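You operate a simulated robot arm through the tools that you are given. There is no shell and no other tool. Be economical: measure what you need, move in short steps, check, and stop when the job is done.

Carry out the task below with a simulated robot arm. There is one attempt and no reset: what you move stays moved.

TASK
Shut the press tray.

It is judged by the outcome, as a careful person would: the job done as asked, and still so three seconds after it is handed in. It fails if anything else is knocked over, pushed out of place, dropped, spilled or broken.

THE ROBOT
A 7-joint arm with a two-finger parallel gripper, fixed in place. Base frame: the origin is at the foot of the arm, x ahead of it, y to its left, z up. Lengths are in m, angles in degrees, forces in N, time in s.
With the tool pointing down near the work surface it reaches from about 0.24 to 0.62 m from the base axis. Its first joint turns from -66.0 to 66.0 degrees. Payload 2.6 kg.
Tool frame: the origin (TCP) lies between the finger pads and is the grasp point; the fingertips stand 0.03 m ahead of it; z points along the fingers, y is the line along which they close. The gripper opens to 0.094 m. The fingers are 0.028 m wide and 0.01 m thick; the gripper's body (0.05 by 0.096 m) begins 0.055 m behind the TCP.
Orientation is that of the tool frame in the base frame, as [roll, pitch, yaw] about the fixed x, y, z axes, in that order (R = Rz(yaw) Ry(pitch) Rx(roll)). With the fingers straight down and closing along the base's y, the tool's x points along the base's -x, its y along +y and its z along -z.

THE INTERFACE
- The arm moves only by the tool move_arm. Its arguments are lists of equal length, an entry for each row: "slide": the shift along the tool's x, y, z in mm, a list of three; "turn": the turn, a rotation vector about the tool's x, y, z in degrees, a list of three; "grip": the opening, from 0 (shut) to 1 (fully open). In form: {"slide": [[tx, ty, tz], ...], "turn": [[ax, ay, az], ...], "grip": [grip, ...]}. A call has 1 to 8 rows; each row shifts and turns the commanded pose from where the row before left it, along the tool's axes as they then stand. A row lasts 0.2 s, in which the tool goes at most 0.05 m and 8.6 degrees; a call with a longer step from one row to the next is refused whole, and so is a gripper value outside its range. A pose out of reach is approached as far as the arm can. The call stops where the force on the tool passes 40 N (or 10 N more than at its start, if that is more) or the arm is blocked; 0.2 s more then pass. The fingers move at their own pace (about 0.072 m/s each) and stop on an object; they squeeze with about 28 N. The grip force told is the motor's: it shows also when the fingers shut on nothing. Time passes only in rows, and 0.2 s behind the last, so rows that do not move let the fingers close. It gives the time, the measured TCP pose, the force on the tool (base axes), the opening and the grip force at its end, in the units of the frame above (readings bear some noise), and new pictures: "pictures" is both (left out), scene, wrist or none.
- Cameras (640 x 400 px; columns grow to the right, rows downward): "scene" is fixed at [0.037, 0.4344, 0.5573]; the picture's right is [-0.77, -0.64, 0.00], its down [-0.41, 0.49, -0.77] and it looks along [0.50, -0.59, -0.64] (base axes); focal length 334 px, centre (320, 200). "wrist" rides on the gripper at [-0.037, 0, -0.058] in the tool frame; the picture's right is [0.00, -1.00, 0.00], its down [0.97, 0.00, -0.24] and it looks along [0.24, 0.00, 0.97] (tool axes); focal length 218 px, centre (320, 200).
- probe_pixels(camera, pixels): for up to 12 pixels [column, row] of the newest picture of that camera ("zoom" is the newest enlarged one), the place [x, y, z] in the base frame of the surface seen there, good to about 0.002 m. No time passes.
- zoom(camera, box): a new picture of the part [left, top, right, bottom] of that camera's present view, enlarged. No time passes.
- job_done(): hands the job in; it is judged then, once.

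Work in short steps. Measure before you move; look again where a grasp or a placing could have gone wrong, and mend it. You have 60 turns and 120 pictures in all, the two below and enlarged ones among them. Open the gripper and draw the arm clear of the work before you hand the job in, unless the task says otherwise; then end with one line.

The tools are called after "Call:" as name(argument=value, ...) on one line, values as JSON. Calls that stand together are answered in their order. move_arm: Moves the arm, as the interface text tells. Its arguments: {"type":"object","properties":{"slide":{"type":"array"},"turn":{"type":"array"},"grip":{"type":"array"},"pictures":{"type":"string","enum":["both","scene","wrist","none"]}},"required":["slide","turn","grip"]} The other tools are called the same way: probe_pixels (camera, pixels) gives the place of the surface under pixels of a picture; zoom (camera, box) takes an enlarged picture of a part of a camera's view; job_done () hands the job in.

At the start:

```text
time_s: 0.0
ee_pos: [0.3728, 0.1934, 0.2237]
ee_rot: [180.0, 0.0, -179.9]
force: [-0.4, -0.4, 0.5]
grip_width: 0.094
gripper_force: 0.1
```

scene: 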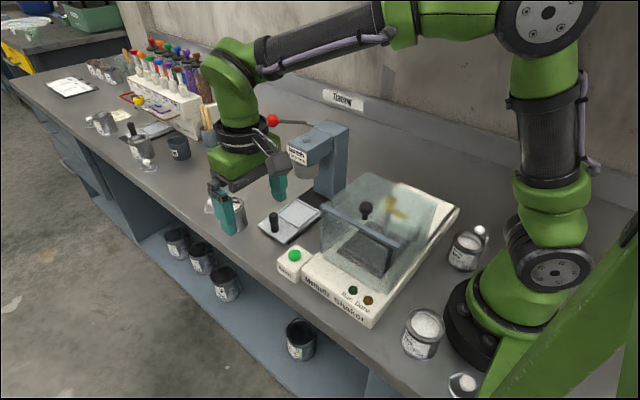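
wrist: 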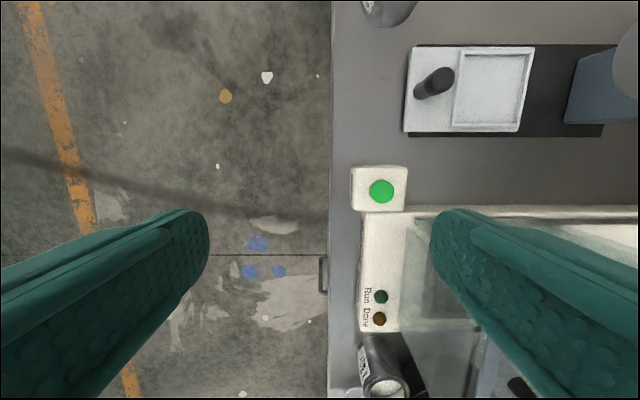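

The press (grey column, red-ball lever) has its tray with a black knob pulled out near pixel (288,222). I'll zoom in and probe it.

Call:
zoom(camera="scene", box=[200, 100, 400, 260])

Call:
probe_pixels(camera="wrist", pixels=[[442, 75], [422, 90], [410, 60], [410, 125], [495, 90], [525, 55], [520, 125], [560, 70], [565, 130], [590, 90], [380, 190], [390, 10]])

Call:
probe_pixels(camera="scene", pixels=[[274, 214], [274, 230], [262, 226], [290, 242], [298, 214], [318, 196], [300, 165], [330, 180], [320, 130], [272, 120], [300, 122], [345, 130]])

```text
2.50 times, centred on (300, 180) of scene
```

zoom: 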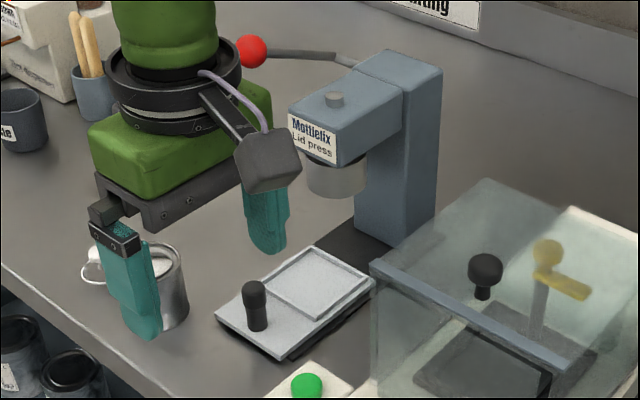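

```text
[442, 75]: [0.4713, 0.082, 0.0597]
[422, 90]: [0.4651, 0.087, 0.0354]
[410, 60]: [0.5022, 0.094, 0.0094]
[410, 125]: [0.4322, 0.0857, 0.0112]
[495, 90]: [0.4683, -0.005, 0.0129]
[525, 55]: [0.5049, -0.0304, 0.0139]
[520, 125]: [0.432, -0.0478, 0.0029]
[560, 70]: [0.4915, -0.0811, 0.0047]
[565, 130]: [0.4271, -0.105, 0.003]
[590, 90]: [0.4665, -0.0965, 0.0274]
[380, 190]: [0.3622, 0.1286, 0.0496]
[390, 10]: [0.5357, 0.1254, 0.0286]
```

```text
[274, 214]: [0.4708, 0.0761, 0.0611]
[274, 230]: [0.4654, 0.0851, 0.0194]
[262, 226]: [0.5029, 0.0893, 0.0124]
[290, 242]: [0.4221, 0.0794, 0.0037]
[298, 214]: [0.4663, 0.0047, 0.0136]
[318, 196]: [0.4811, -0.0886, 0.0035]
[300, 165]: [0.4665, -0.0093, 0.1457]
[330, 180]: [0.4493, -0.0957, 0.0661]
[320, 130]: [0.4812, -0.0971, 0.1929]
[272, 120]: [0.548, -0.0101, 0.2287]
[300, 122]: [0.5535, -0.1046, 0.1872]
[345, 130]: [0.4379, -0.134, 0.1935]
```

Tray spans x≈0.43–0.507, front edge y≈0.095, with the knob at (0.468, 0.080, top 0.061); it shuts toward −y. I'll measure the head and lever for clearance.

Call:
probe_pixels(camera="zoom", pixels=[[292, 120], [336, 160], [292, 150], [335, 190], [336, 98], [250, 52], [300, 55], [345, 60], [400, 140], [370, 240], [375, 280], [255, 325]])

Call:
probe_pixels(camera="zoom", pixels=[[180, 260], [165, 320], [100, 260], [220, 315], [280, 358], [315, 248], [372, 284], [305, 385], [290, 325], [350, 240], [320, 170], [240, 300]])

```text
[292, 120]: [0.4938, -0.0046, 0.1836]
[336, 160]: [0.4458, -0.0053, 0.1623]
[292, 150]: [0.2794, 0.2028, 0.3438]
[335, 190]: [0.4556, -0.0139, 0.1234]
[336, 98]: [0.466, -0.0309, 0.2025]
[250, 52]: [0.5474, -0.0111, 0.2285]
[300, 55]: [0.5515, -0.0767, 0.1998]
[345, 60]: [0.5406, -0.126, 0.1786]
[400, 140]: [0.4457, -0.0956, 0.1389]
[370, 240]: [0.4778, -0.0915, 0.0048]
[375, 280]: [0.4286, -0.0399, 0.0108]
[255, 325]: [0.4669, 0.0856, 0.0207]
```

```text
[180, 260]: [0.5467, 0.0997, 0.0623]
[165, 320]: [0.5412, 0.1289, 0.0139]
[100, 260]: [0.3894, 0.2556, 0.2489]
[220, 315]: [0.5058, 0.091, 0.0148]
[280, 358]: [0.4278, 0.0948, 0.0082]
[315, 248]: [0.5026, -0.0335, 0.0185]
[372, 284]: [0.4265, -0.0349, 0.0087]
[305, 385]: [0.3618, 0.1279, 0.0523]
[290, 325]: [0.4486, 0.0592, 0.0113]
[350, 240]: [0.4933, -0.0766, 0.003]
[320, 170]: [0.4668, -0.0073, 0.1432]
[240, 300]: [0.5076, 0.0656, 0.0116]
```

The head front is at y≈−0.005 and the column at y≈−0.095, so travel is about 58 mm. I'll close the gripper and turn it −90° about tool z at the present height, so its narrow side faces the press.

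Call:
move_arm(slide=[[0, 0, 0], [0, 0, 0], [0, 0, 0], [0, 0, 0], [0, 0, 0], [0, 0, 0], [0, 0, 0], [0, 0, 0]], turn=[[0, 0, -8.5], [0, 0, -8.5], [0, 0, -8.5], [0, 0, -8.5], [0, 0, -8.5], [0, 0, -8.5], [0, 0, -8.5], [0, 0, -8.5]], grip=[0, 0, 0, 0, 0, 0, 0, 0], pictures="none")

Call:
move_arm(slide=[[0, 0, 0], [0, 0, 0], [0, 0, 0]], turn=[[0, 0, -8.5], [0, 0, -8.5], [0, 0, -5]], grip=[0, 0, 0])

```text
time_s: 1.8
ee_pos: [0.3726, 0.1937, 0.2231]
ee_rot: [-180.0, 0.0, -111.8]
force: [-0.3, 0.0, -1.0]
grip_width: 0.0
gripper_force: 28.5
```

```text
time_s: 2.6
ee_pos: [0.3729, 0.1925, 0.2233]
ee_rot: [180.0, 0.0, -89.9]
force: [0.2, -0.4, -0.8]
grip_width: 0.0
gripper_force: 28.4
```

scene: 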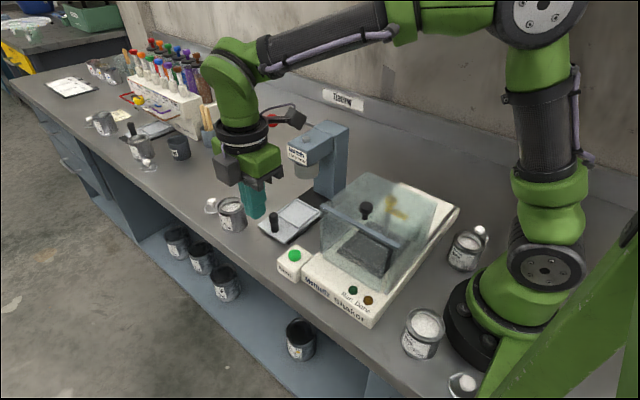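
wrist: 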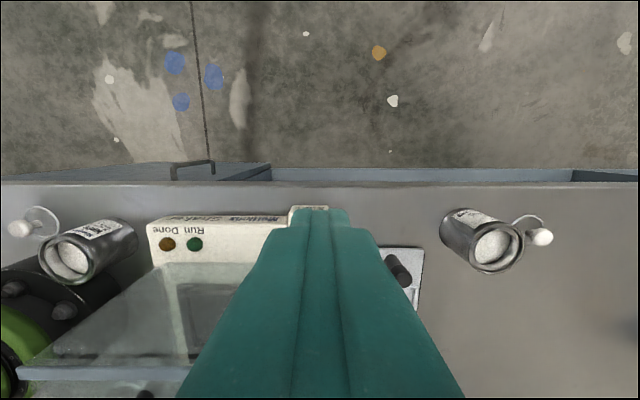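

Orientation reached. Now move over to (0.468, 0.150), descend to z≈0.10, and tilt 20° so the hand leans away from the press head.

Call:
move_arm(slide=[[14.2, -31.7, 0], [14.2, -31.7, 0], [14.1, -31.7, 0], [0, 0, 41], [0, 0, 41], [0, 0, 41]], turn=[[0, 0, 0], [0, 0, 0], [0, 0, 0], [0, 6.67, 0], [0, 6.67, 0], [0, 6.66, 0]], grip=[0, 0, 0, 0, 0, 0])

```text
time_s: 4.0
ee_pos: [0.4677, 0.1386, 0.1011]
ee_rot: [180.0, -20.1, -90.1]
force: [0.2, -1.0, -0.4]
grip_width: 0.0
gripper_force: 27.9
```

scene: 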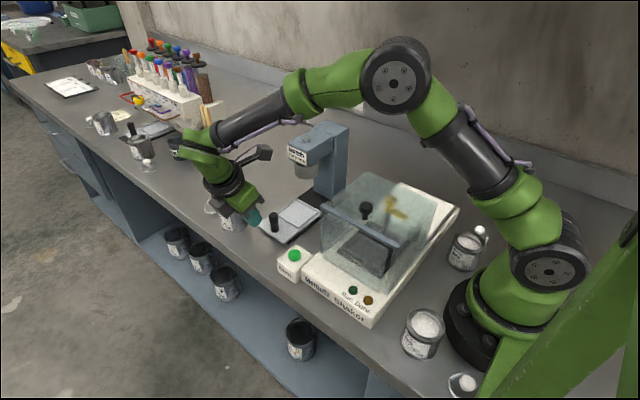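
wrist: 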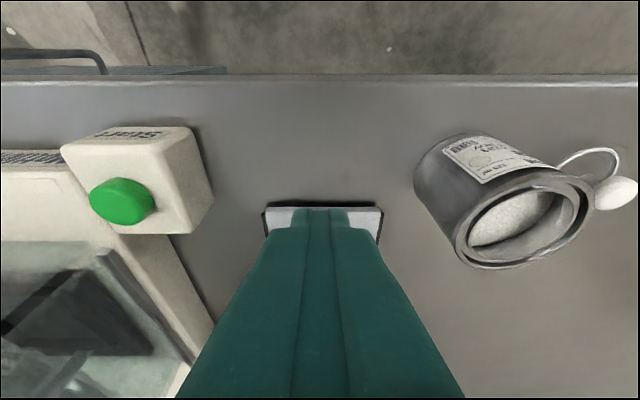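

At y 0.139, z 0.101. Fingers centered on the tray, can and button box clear to either side. Lower to z≈0.06, with the leading edge still in front of the knob.

Call:
move_arm(slide=[[-5.6, 0, 19.8], [-5.6, 0, 19.8]], turn=[[0, 0, 0], [0, 0, 0]], grip=[0, 0])

Call:
zoom(camera="scene", box=[180, 120, 380, 260])

```text
time_s: 4.6
ee_pos: [0.4678, 0.1342, 0.0607]
ee_rot: [-180.0, -20.0, -89.9]
force: [0.4, 0.3, -1.0]
grip_width: 0.0001
gripper_force: 28.0
```

scene: 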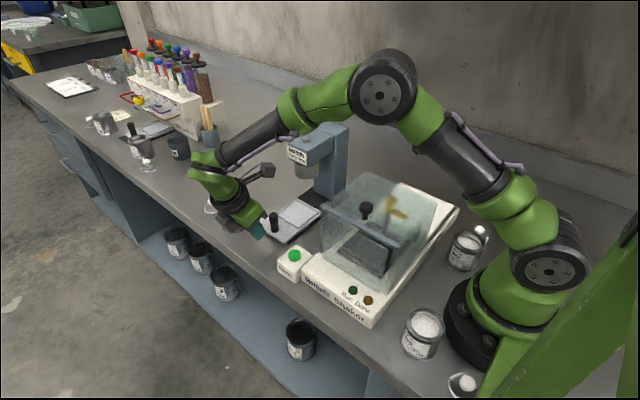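
wrist: 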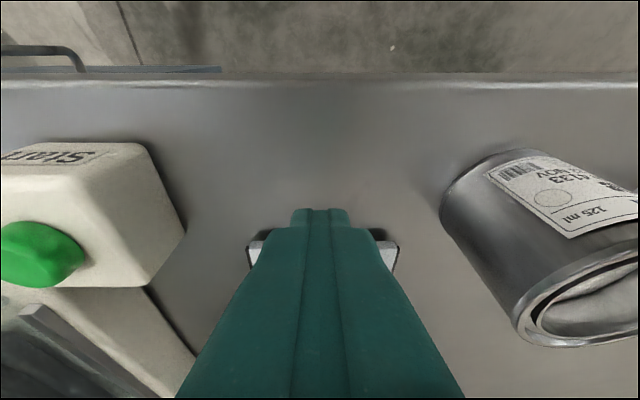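

```text
2.86 times, centred on (280, 190) of scene
```

zoom: 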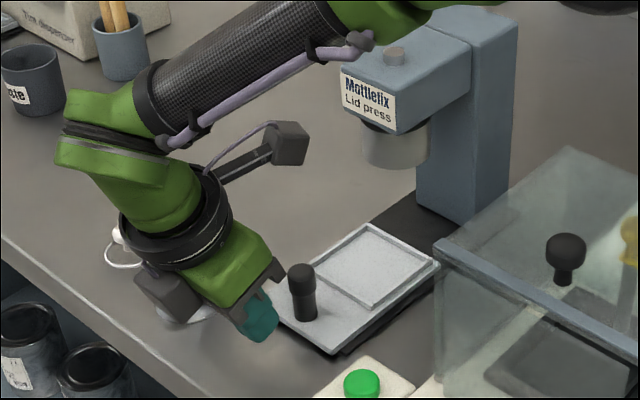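

A bracketed box sticks out from the wrist at zoom (290,145); check its position against the press head and lever.

Call:
probe_pixels(camera="zoom", pixels=[[290, 145], [300, 160], [278, 160], [305, 130], [290, 125], [240, 170], [303, 275], [262, 320], [368, 100], [235, 250], [330, 45], [165, 295]])

```text
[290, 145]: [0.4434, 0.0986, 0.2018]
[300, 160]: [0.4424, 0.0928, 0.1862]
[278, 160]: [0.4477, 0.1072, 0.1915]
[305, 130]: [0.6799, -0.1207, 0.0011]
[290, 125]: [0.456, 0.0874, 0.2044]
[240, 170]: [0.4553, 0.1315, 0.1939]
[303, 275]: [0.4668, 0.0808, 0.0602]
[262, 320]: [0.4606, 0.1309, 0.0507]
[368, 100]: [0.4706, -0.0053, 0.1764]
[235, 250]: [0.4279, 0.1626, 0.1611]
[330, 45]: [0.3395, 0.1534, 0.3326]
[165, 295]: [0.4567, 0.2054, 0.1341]
```

The box (front y≈0.085, z≈0.2) would come within millimetres of the press head at the end of the push. Tilt a further 20° in place so that it leans well back.

Call:
move_arm(slide=[[0, 0, 0], [0, 0, 0], [0, 0, 0]], turn=[[0, 6.67, 0], [0, 6.67, 0], [0, 6.66, 0]], grip=[0, 0, 0])

Call:
zoom(camera="scene", box=[180, 120, 380, 260])

```text
time_s: 5.4
ee_pos: [0.4687, 0.1338, 0.0597]
ee_rot: [-179.9, -40.1, -90.1]
force: [0.6, 0.3, 0.0]
grip_width: 0.0
gripper_force: 27.7
```

scene: 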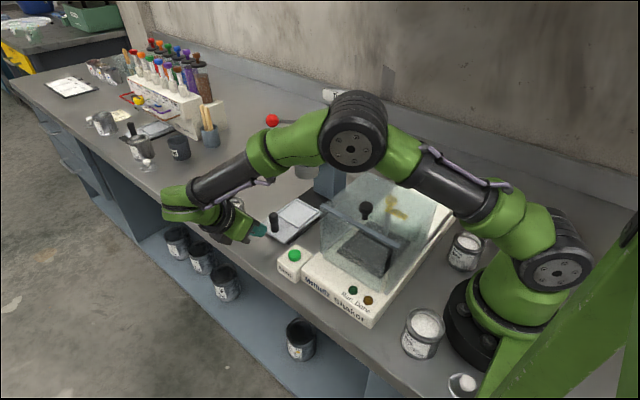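
wrist: 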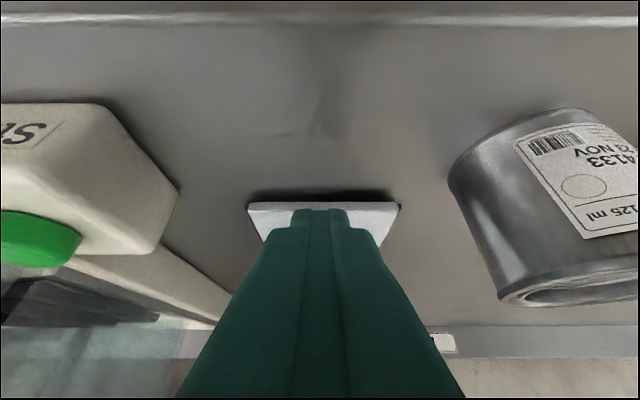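

```text
2.86 times, centred on (280, 190) of scene
```

zoom: 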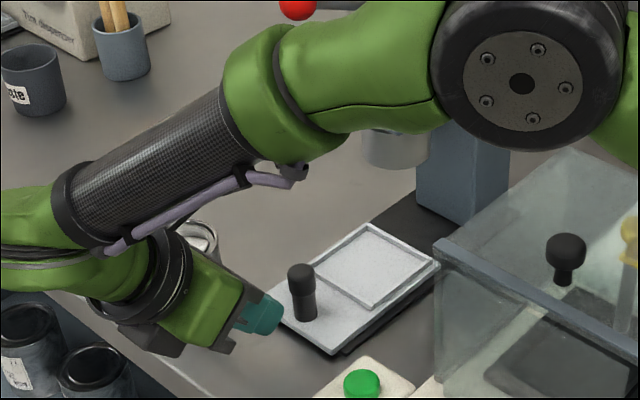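

The elbow now hides the press head in the view; probe its distance, and the gripper against the can.

Call:
probe_pixels(camera="zoom", pixels=[[340, 130], [320, 160], [400, 110], [295, 172], [520, 85], [500, 150], [240, 180], [180, 340], [270, 315], [303, 275], [190, 240], [200, 270]])

```text
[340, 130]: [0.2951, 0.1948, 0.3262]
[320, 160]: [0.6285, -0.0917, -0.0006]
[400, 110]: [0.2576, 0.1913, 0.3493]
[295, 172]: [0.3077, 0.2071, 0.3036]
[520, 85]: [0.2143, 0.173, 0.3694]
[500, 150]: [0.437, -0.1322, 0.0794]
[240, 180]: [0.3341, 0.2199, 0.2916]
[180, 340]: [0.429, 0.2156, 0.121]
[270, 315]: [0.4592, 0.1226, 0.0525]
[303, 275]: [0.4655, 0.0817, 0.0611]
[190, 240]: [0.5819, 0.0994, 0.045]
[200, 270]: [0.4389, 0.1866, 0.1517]
```

The arm is well clear (x≈0.3, y≈0.2). Start pushing in −y by 30 mm, lowering 4 mm.

Call:
move_arm(slide=[[5.1, 0, 5.6], [5.1, 0, 5.6], [5.1, 0, 5.6], [5.1, 0, 5.6]], turn=[[0, 0, 0], [0, 0, 0], [0, 0, 0], [0, 0, 0]], grip=[0, 0, 0, 0], pictures="wrist")

Call:
zoom(camera="scene", box=[180, 120, 380, 260])

```text
time_s: 6.4
ee_pos: [0.4691, 0.1041, 0.057]
ee_rot: [179.9, -39.9, -90.0]
force: [0.3, -0.8, -0.4]
grip_width: 0.0002
gripper_force: 28.1
```

wrist: 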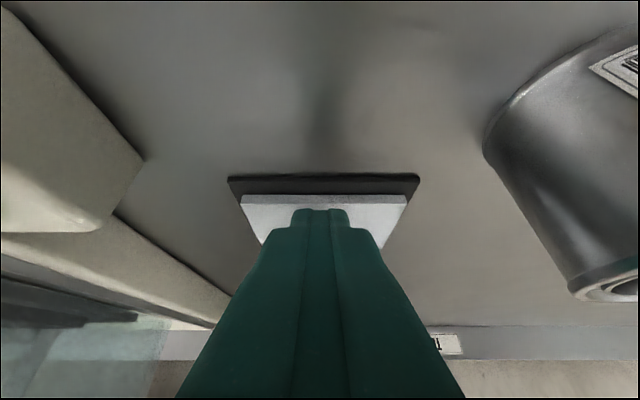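

```text
2.86 times, centred on (280, 190) of scene
```

zoom: 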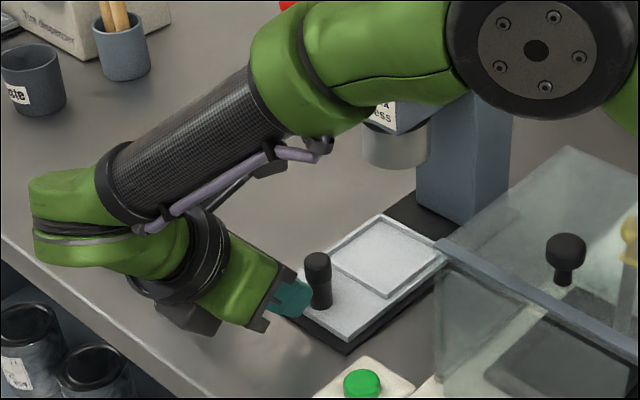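

The tray slides freely (moved ~15 mm, base rail now showing). Continue 30 mm more.

Call:
move_arm(slide=[[4.6, 0, 3.86], [4.6, 0, 3.86], [4.6, 0, 3.86], [4.6, 0, 3.86], [4.6, 0, 3.86]], turn=[[0, 0, 0], [0, 0, 0], [0, 0, 0], [0, 0, 0], [0, 0, 0]], grip=[0, 0, 0, 0, 0], pictures="wrist")

Call:
zoom(camera="scene", box=[180, 120, 380, 260])

```text
time_s: 7.6
ee_pos: [0.4669, 0.0804, 0.0557]
ee_rot: [-179.9, -39.5, -89.7]
force: [-4.8, 29.0, 9.4]
grip_width: 0.0
gripper_force: 27.6
```

wrist: 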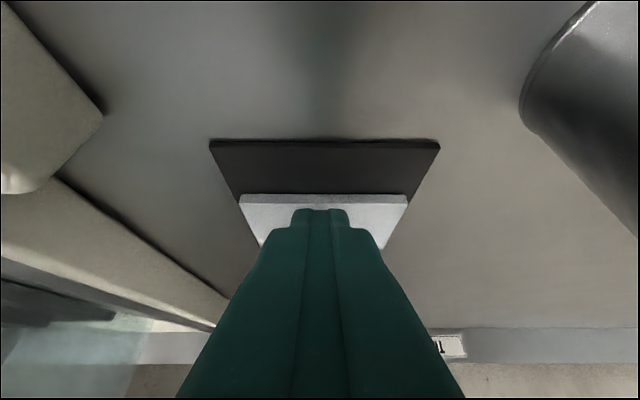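

```text
2.86 times, centred on (280, 190) of scene
```

zoom: 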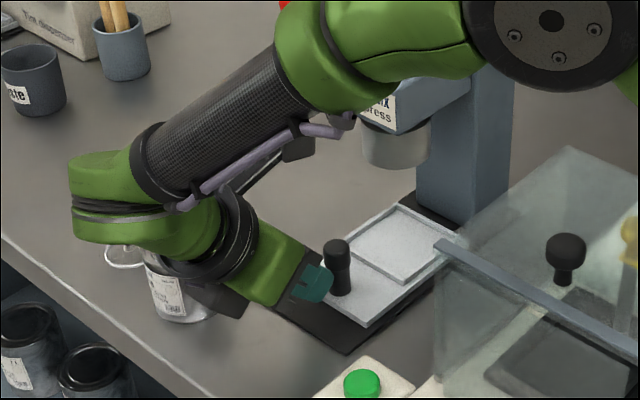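

Force rose to 29 N at y=0.080: either the end stop or an obstruction. Probe the tray's position and what it may touch.

Call:
probe_pixels(camera="zoom", pixels=[[335, 250], [360, 325], [455, 238], [400, 205], [430, 205], [440, 195], [425, 215], [345, 350], [385, 130], [300, 150], [395, 165], [390, 280]])

Call:
zoom(camera="scene", box=[270, 150, 350, 240])

```text
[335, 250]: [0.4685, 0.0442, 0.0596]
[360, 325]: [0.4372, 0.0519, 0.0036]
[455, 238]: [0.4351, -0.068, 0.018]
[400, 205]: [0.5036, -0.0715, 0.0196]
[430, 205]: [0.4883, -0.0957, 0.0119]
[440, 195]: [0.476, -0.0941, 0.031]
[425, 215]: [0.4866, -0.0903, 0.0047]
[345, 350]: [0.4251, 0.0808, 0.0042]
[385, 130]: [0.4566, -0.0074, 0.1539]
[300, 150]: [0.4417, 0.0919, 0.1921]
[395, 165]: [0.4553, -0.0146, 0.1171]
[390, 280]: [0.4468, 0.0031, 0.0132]
```

```text
4.44 times, centred on (310, 195) of scene
```

zoom: 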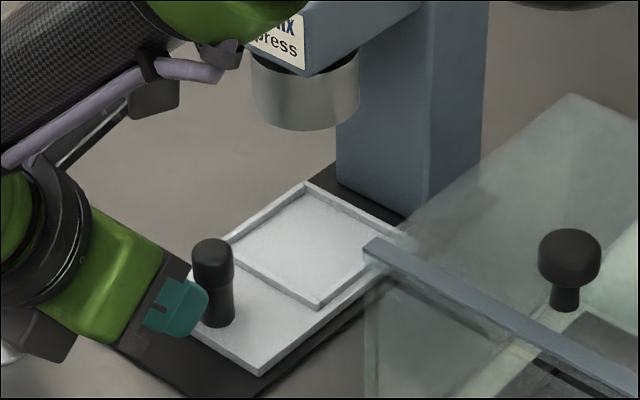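

The tray has moved 36 mm (knob y=0.044), back edge at y≈−0.072, with ~20 mm to the column. Nothing visibly obstructs it; push a little more to tell a stop from a stiff spot.

Call:
move_arm(slide=[[1.5, 0, 1.3], [1.5, 0, 1.3], [0, 0, 0]], turn=[[0, 0, 0], [0, 0, 0], [0, 0, 0]], grip=[0, 0, 0], pictures="scene")

Call:
zoom(camera="scene", box=[270, 150, 350, 240])

```text
time_s: 8.0
ee_pos: [0.4672, 0.0806, 0.0566]
ee_rot: [-179.9, -39.3, -89.4]
force: [-0.5, 1.6, 0.3]
grip_width: 0.0
gripper_force: 28.4
stopped in row 2: the force on the tool passed its limit (the readings are from after the stop); the commanded pose is now the measured one
```

scene: 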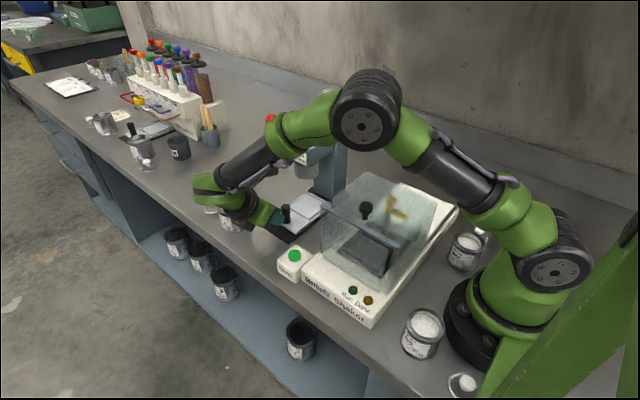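

```text
4.44 times, centred on (310, 195) of scene
```

zoom: 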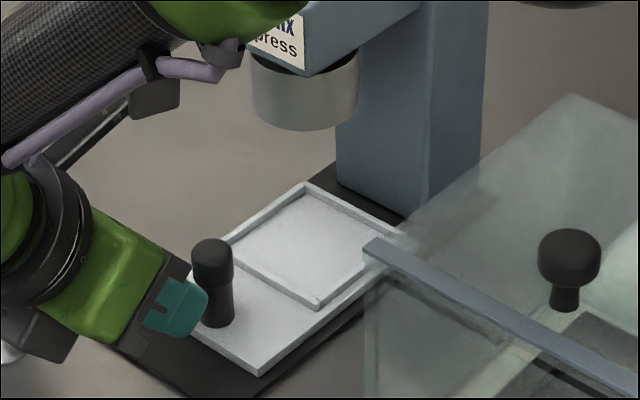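

Position unchanged at 40 N: a hard stop. Verify whether that is the closed position by comparing the tray recess centre with the plunger centre.

Call:
probe_pixels(camera="zoom", pixels=[[318, 301], [230, 240], [306, 186], [398, 235], [255, 95], [356, 95], [305, 125], [280, 118], [335, 120], [340, 185], [262, 370], [213, 245]])

Call:
zoom(camera="scene", box=[290, 170, 340, 210])

```text
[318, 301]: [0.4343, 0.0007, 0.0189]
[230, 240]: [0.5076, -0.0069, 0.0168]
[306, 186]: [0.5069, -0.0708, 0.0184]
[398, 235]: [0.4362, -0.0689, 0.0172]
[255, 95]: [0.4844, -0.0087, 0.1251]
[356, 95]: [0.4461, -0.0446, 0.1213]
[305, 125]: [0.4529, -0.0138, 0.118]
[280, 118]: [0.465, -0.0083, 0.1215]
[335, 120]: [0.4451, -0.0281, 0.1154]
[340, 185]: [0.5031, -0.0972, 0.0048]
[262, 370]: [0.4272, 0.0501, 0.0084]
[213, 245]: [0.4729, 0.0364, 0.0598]
```

```text
10.00 times, centred on (315, 190) of scene
```

zoom: 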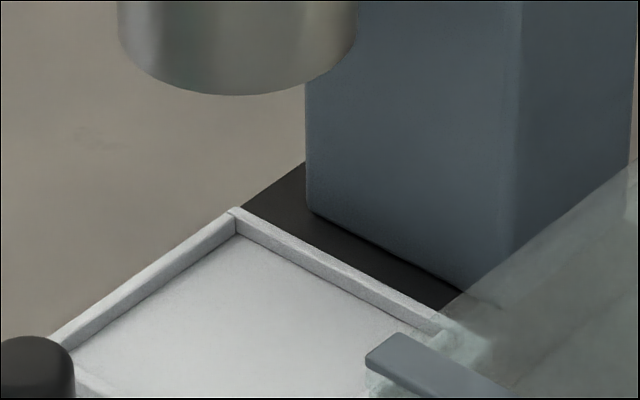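

Recess centre (0.471, −0.035) matches the plunger centre (≈0.472, −0.036), so the tray is shut against its stop. Back off along +y the way I came, then rise.

Call:
move_arm(slide=[[-7.7, 0, -6.4], [-11.5, 0, -9.6], [-11.5, 0, -9.6], [-7.7, 0, -6.4], [12.8, 0, -15.3], [19.3, 0, -23], [19.3, 0, -23], [19.3, 0, -23]], turn=[[0, 0, 0], [0, 0, 0], [0, 0, 0], [0, 0, 0], [0, 0, 0], [0, 0, 0], [0, 0, 0], [0, 0, 0]], grip=[0, 0, 0, 0, 0, 0, 0, 0])

Call:
zoom(camera="scene", box=[180, 120, 380, 260])

```text
time_s: 9.8
ee_pos: [0.4674, 0.1285, 0.1663]
ee_rot: [-180.0, -39.4, -89.2]
force: [-0.9, -0.1, 0.2]
grip_width: 0.0
gripper_force: 28.6
```

scene: 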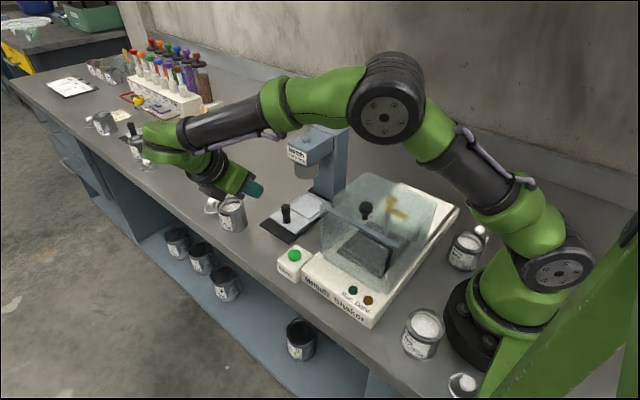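
wrist: 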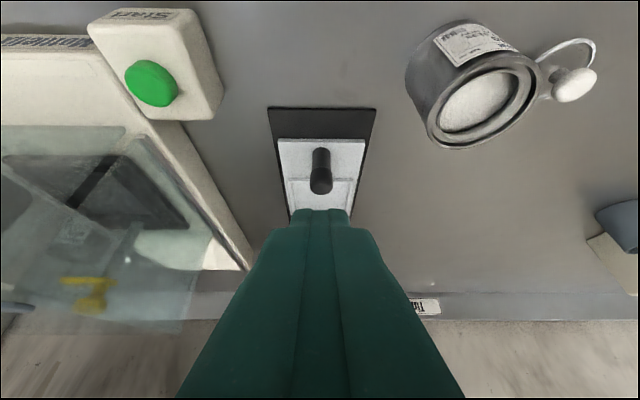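

```text
2.86 times, centred on (280, 190) of scene
```

zoom: 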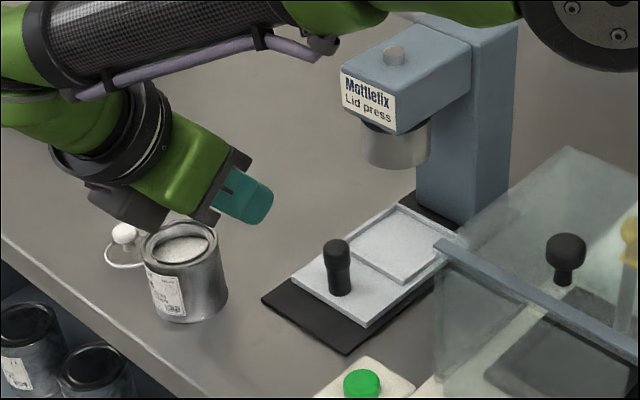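

The tray stayed in. Open the gripper, back off further, and confirm positions.

Call:
move_arm(slide=[[0, 0, -20], [0, 0, -20], [0, 0, 0], [0, 0, 0]], turn=[[0, 0, 0], [0, 0, 0], [0, 0, 0], [0, 0, 0]], grip=[0, 0.5, 1, 1], pictures="scene")

Call:
probe_pixels(camera="scene", pixels=[[297, 209], [320, 194], [300, 241], [233, 203], [295, 256]])

Call:
zoom(camera="scene", box=[180, 120, 380, 260])

```text
time_s: 10.8
ee_pos: [0.4668, 0.1553, 0.1961]
ee_rot: [-179.9, -39.3, -89.4]
force: [-0.1, 1.2, 0.4]
grip_width: 0.0939
gripper_force: 0.1
```

scene: 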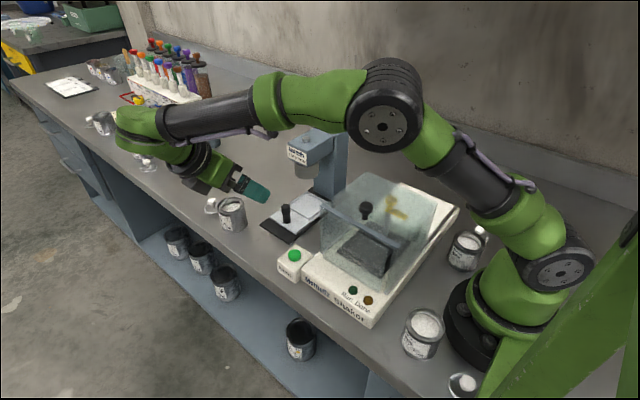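

```text
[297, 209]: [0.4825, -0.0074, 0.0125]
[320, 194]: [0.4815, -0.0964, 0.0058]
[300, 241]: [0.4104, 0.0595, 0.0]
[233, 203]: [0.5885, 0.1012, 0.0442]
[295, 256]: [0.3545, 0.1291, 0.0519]
```

```text
2.86 times, centred on (280, 190) of scene
```

zoom: 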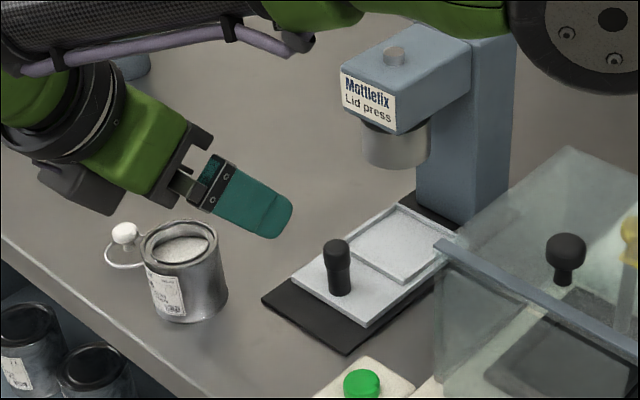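

The tray is steady at its stop under the plunger, the surrounding items haven't moved, and the arm is clear with the gripper open. I'll hand it in.

Call:
job_done()

```text
The job is handed in.
```

The press tray is shut: I pushed it in to its stop, centred under the plunger, and nothing else was disturbed.
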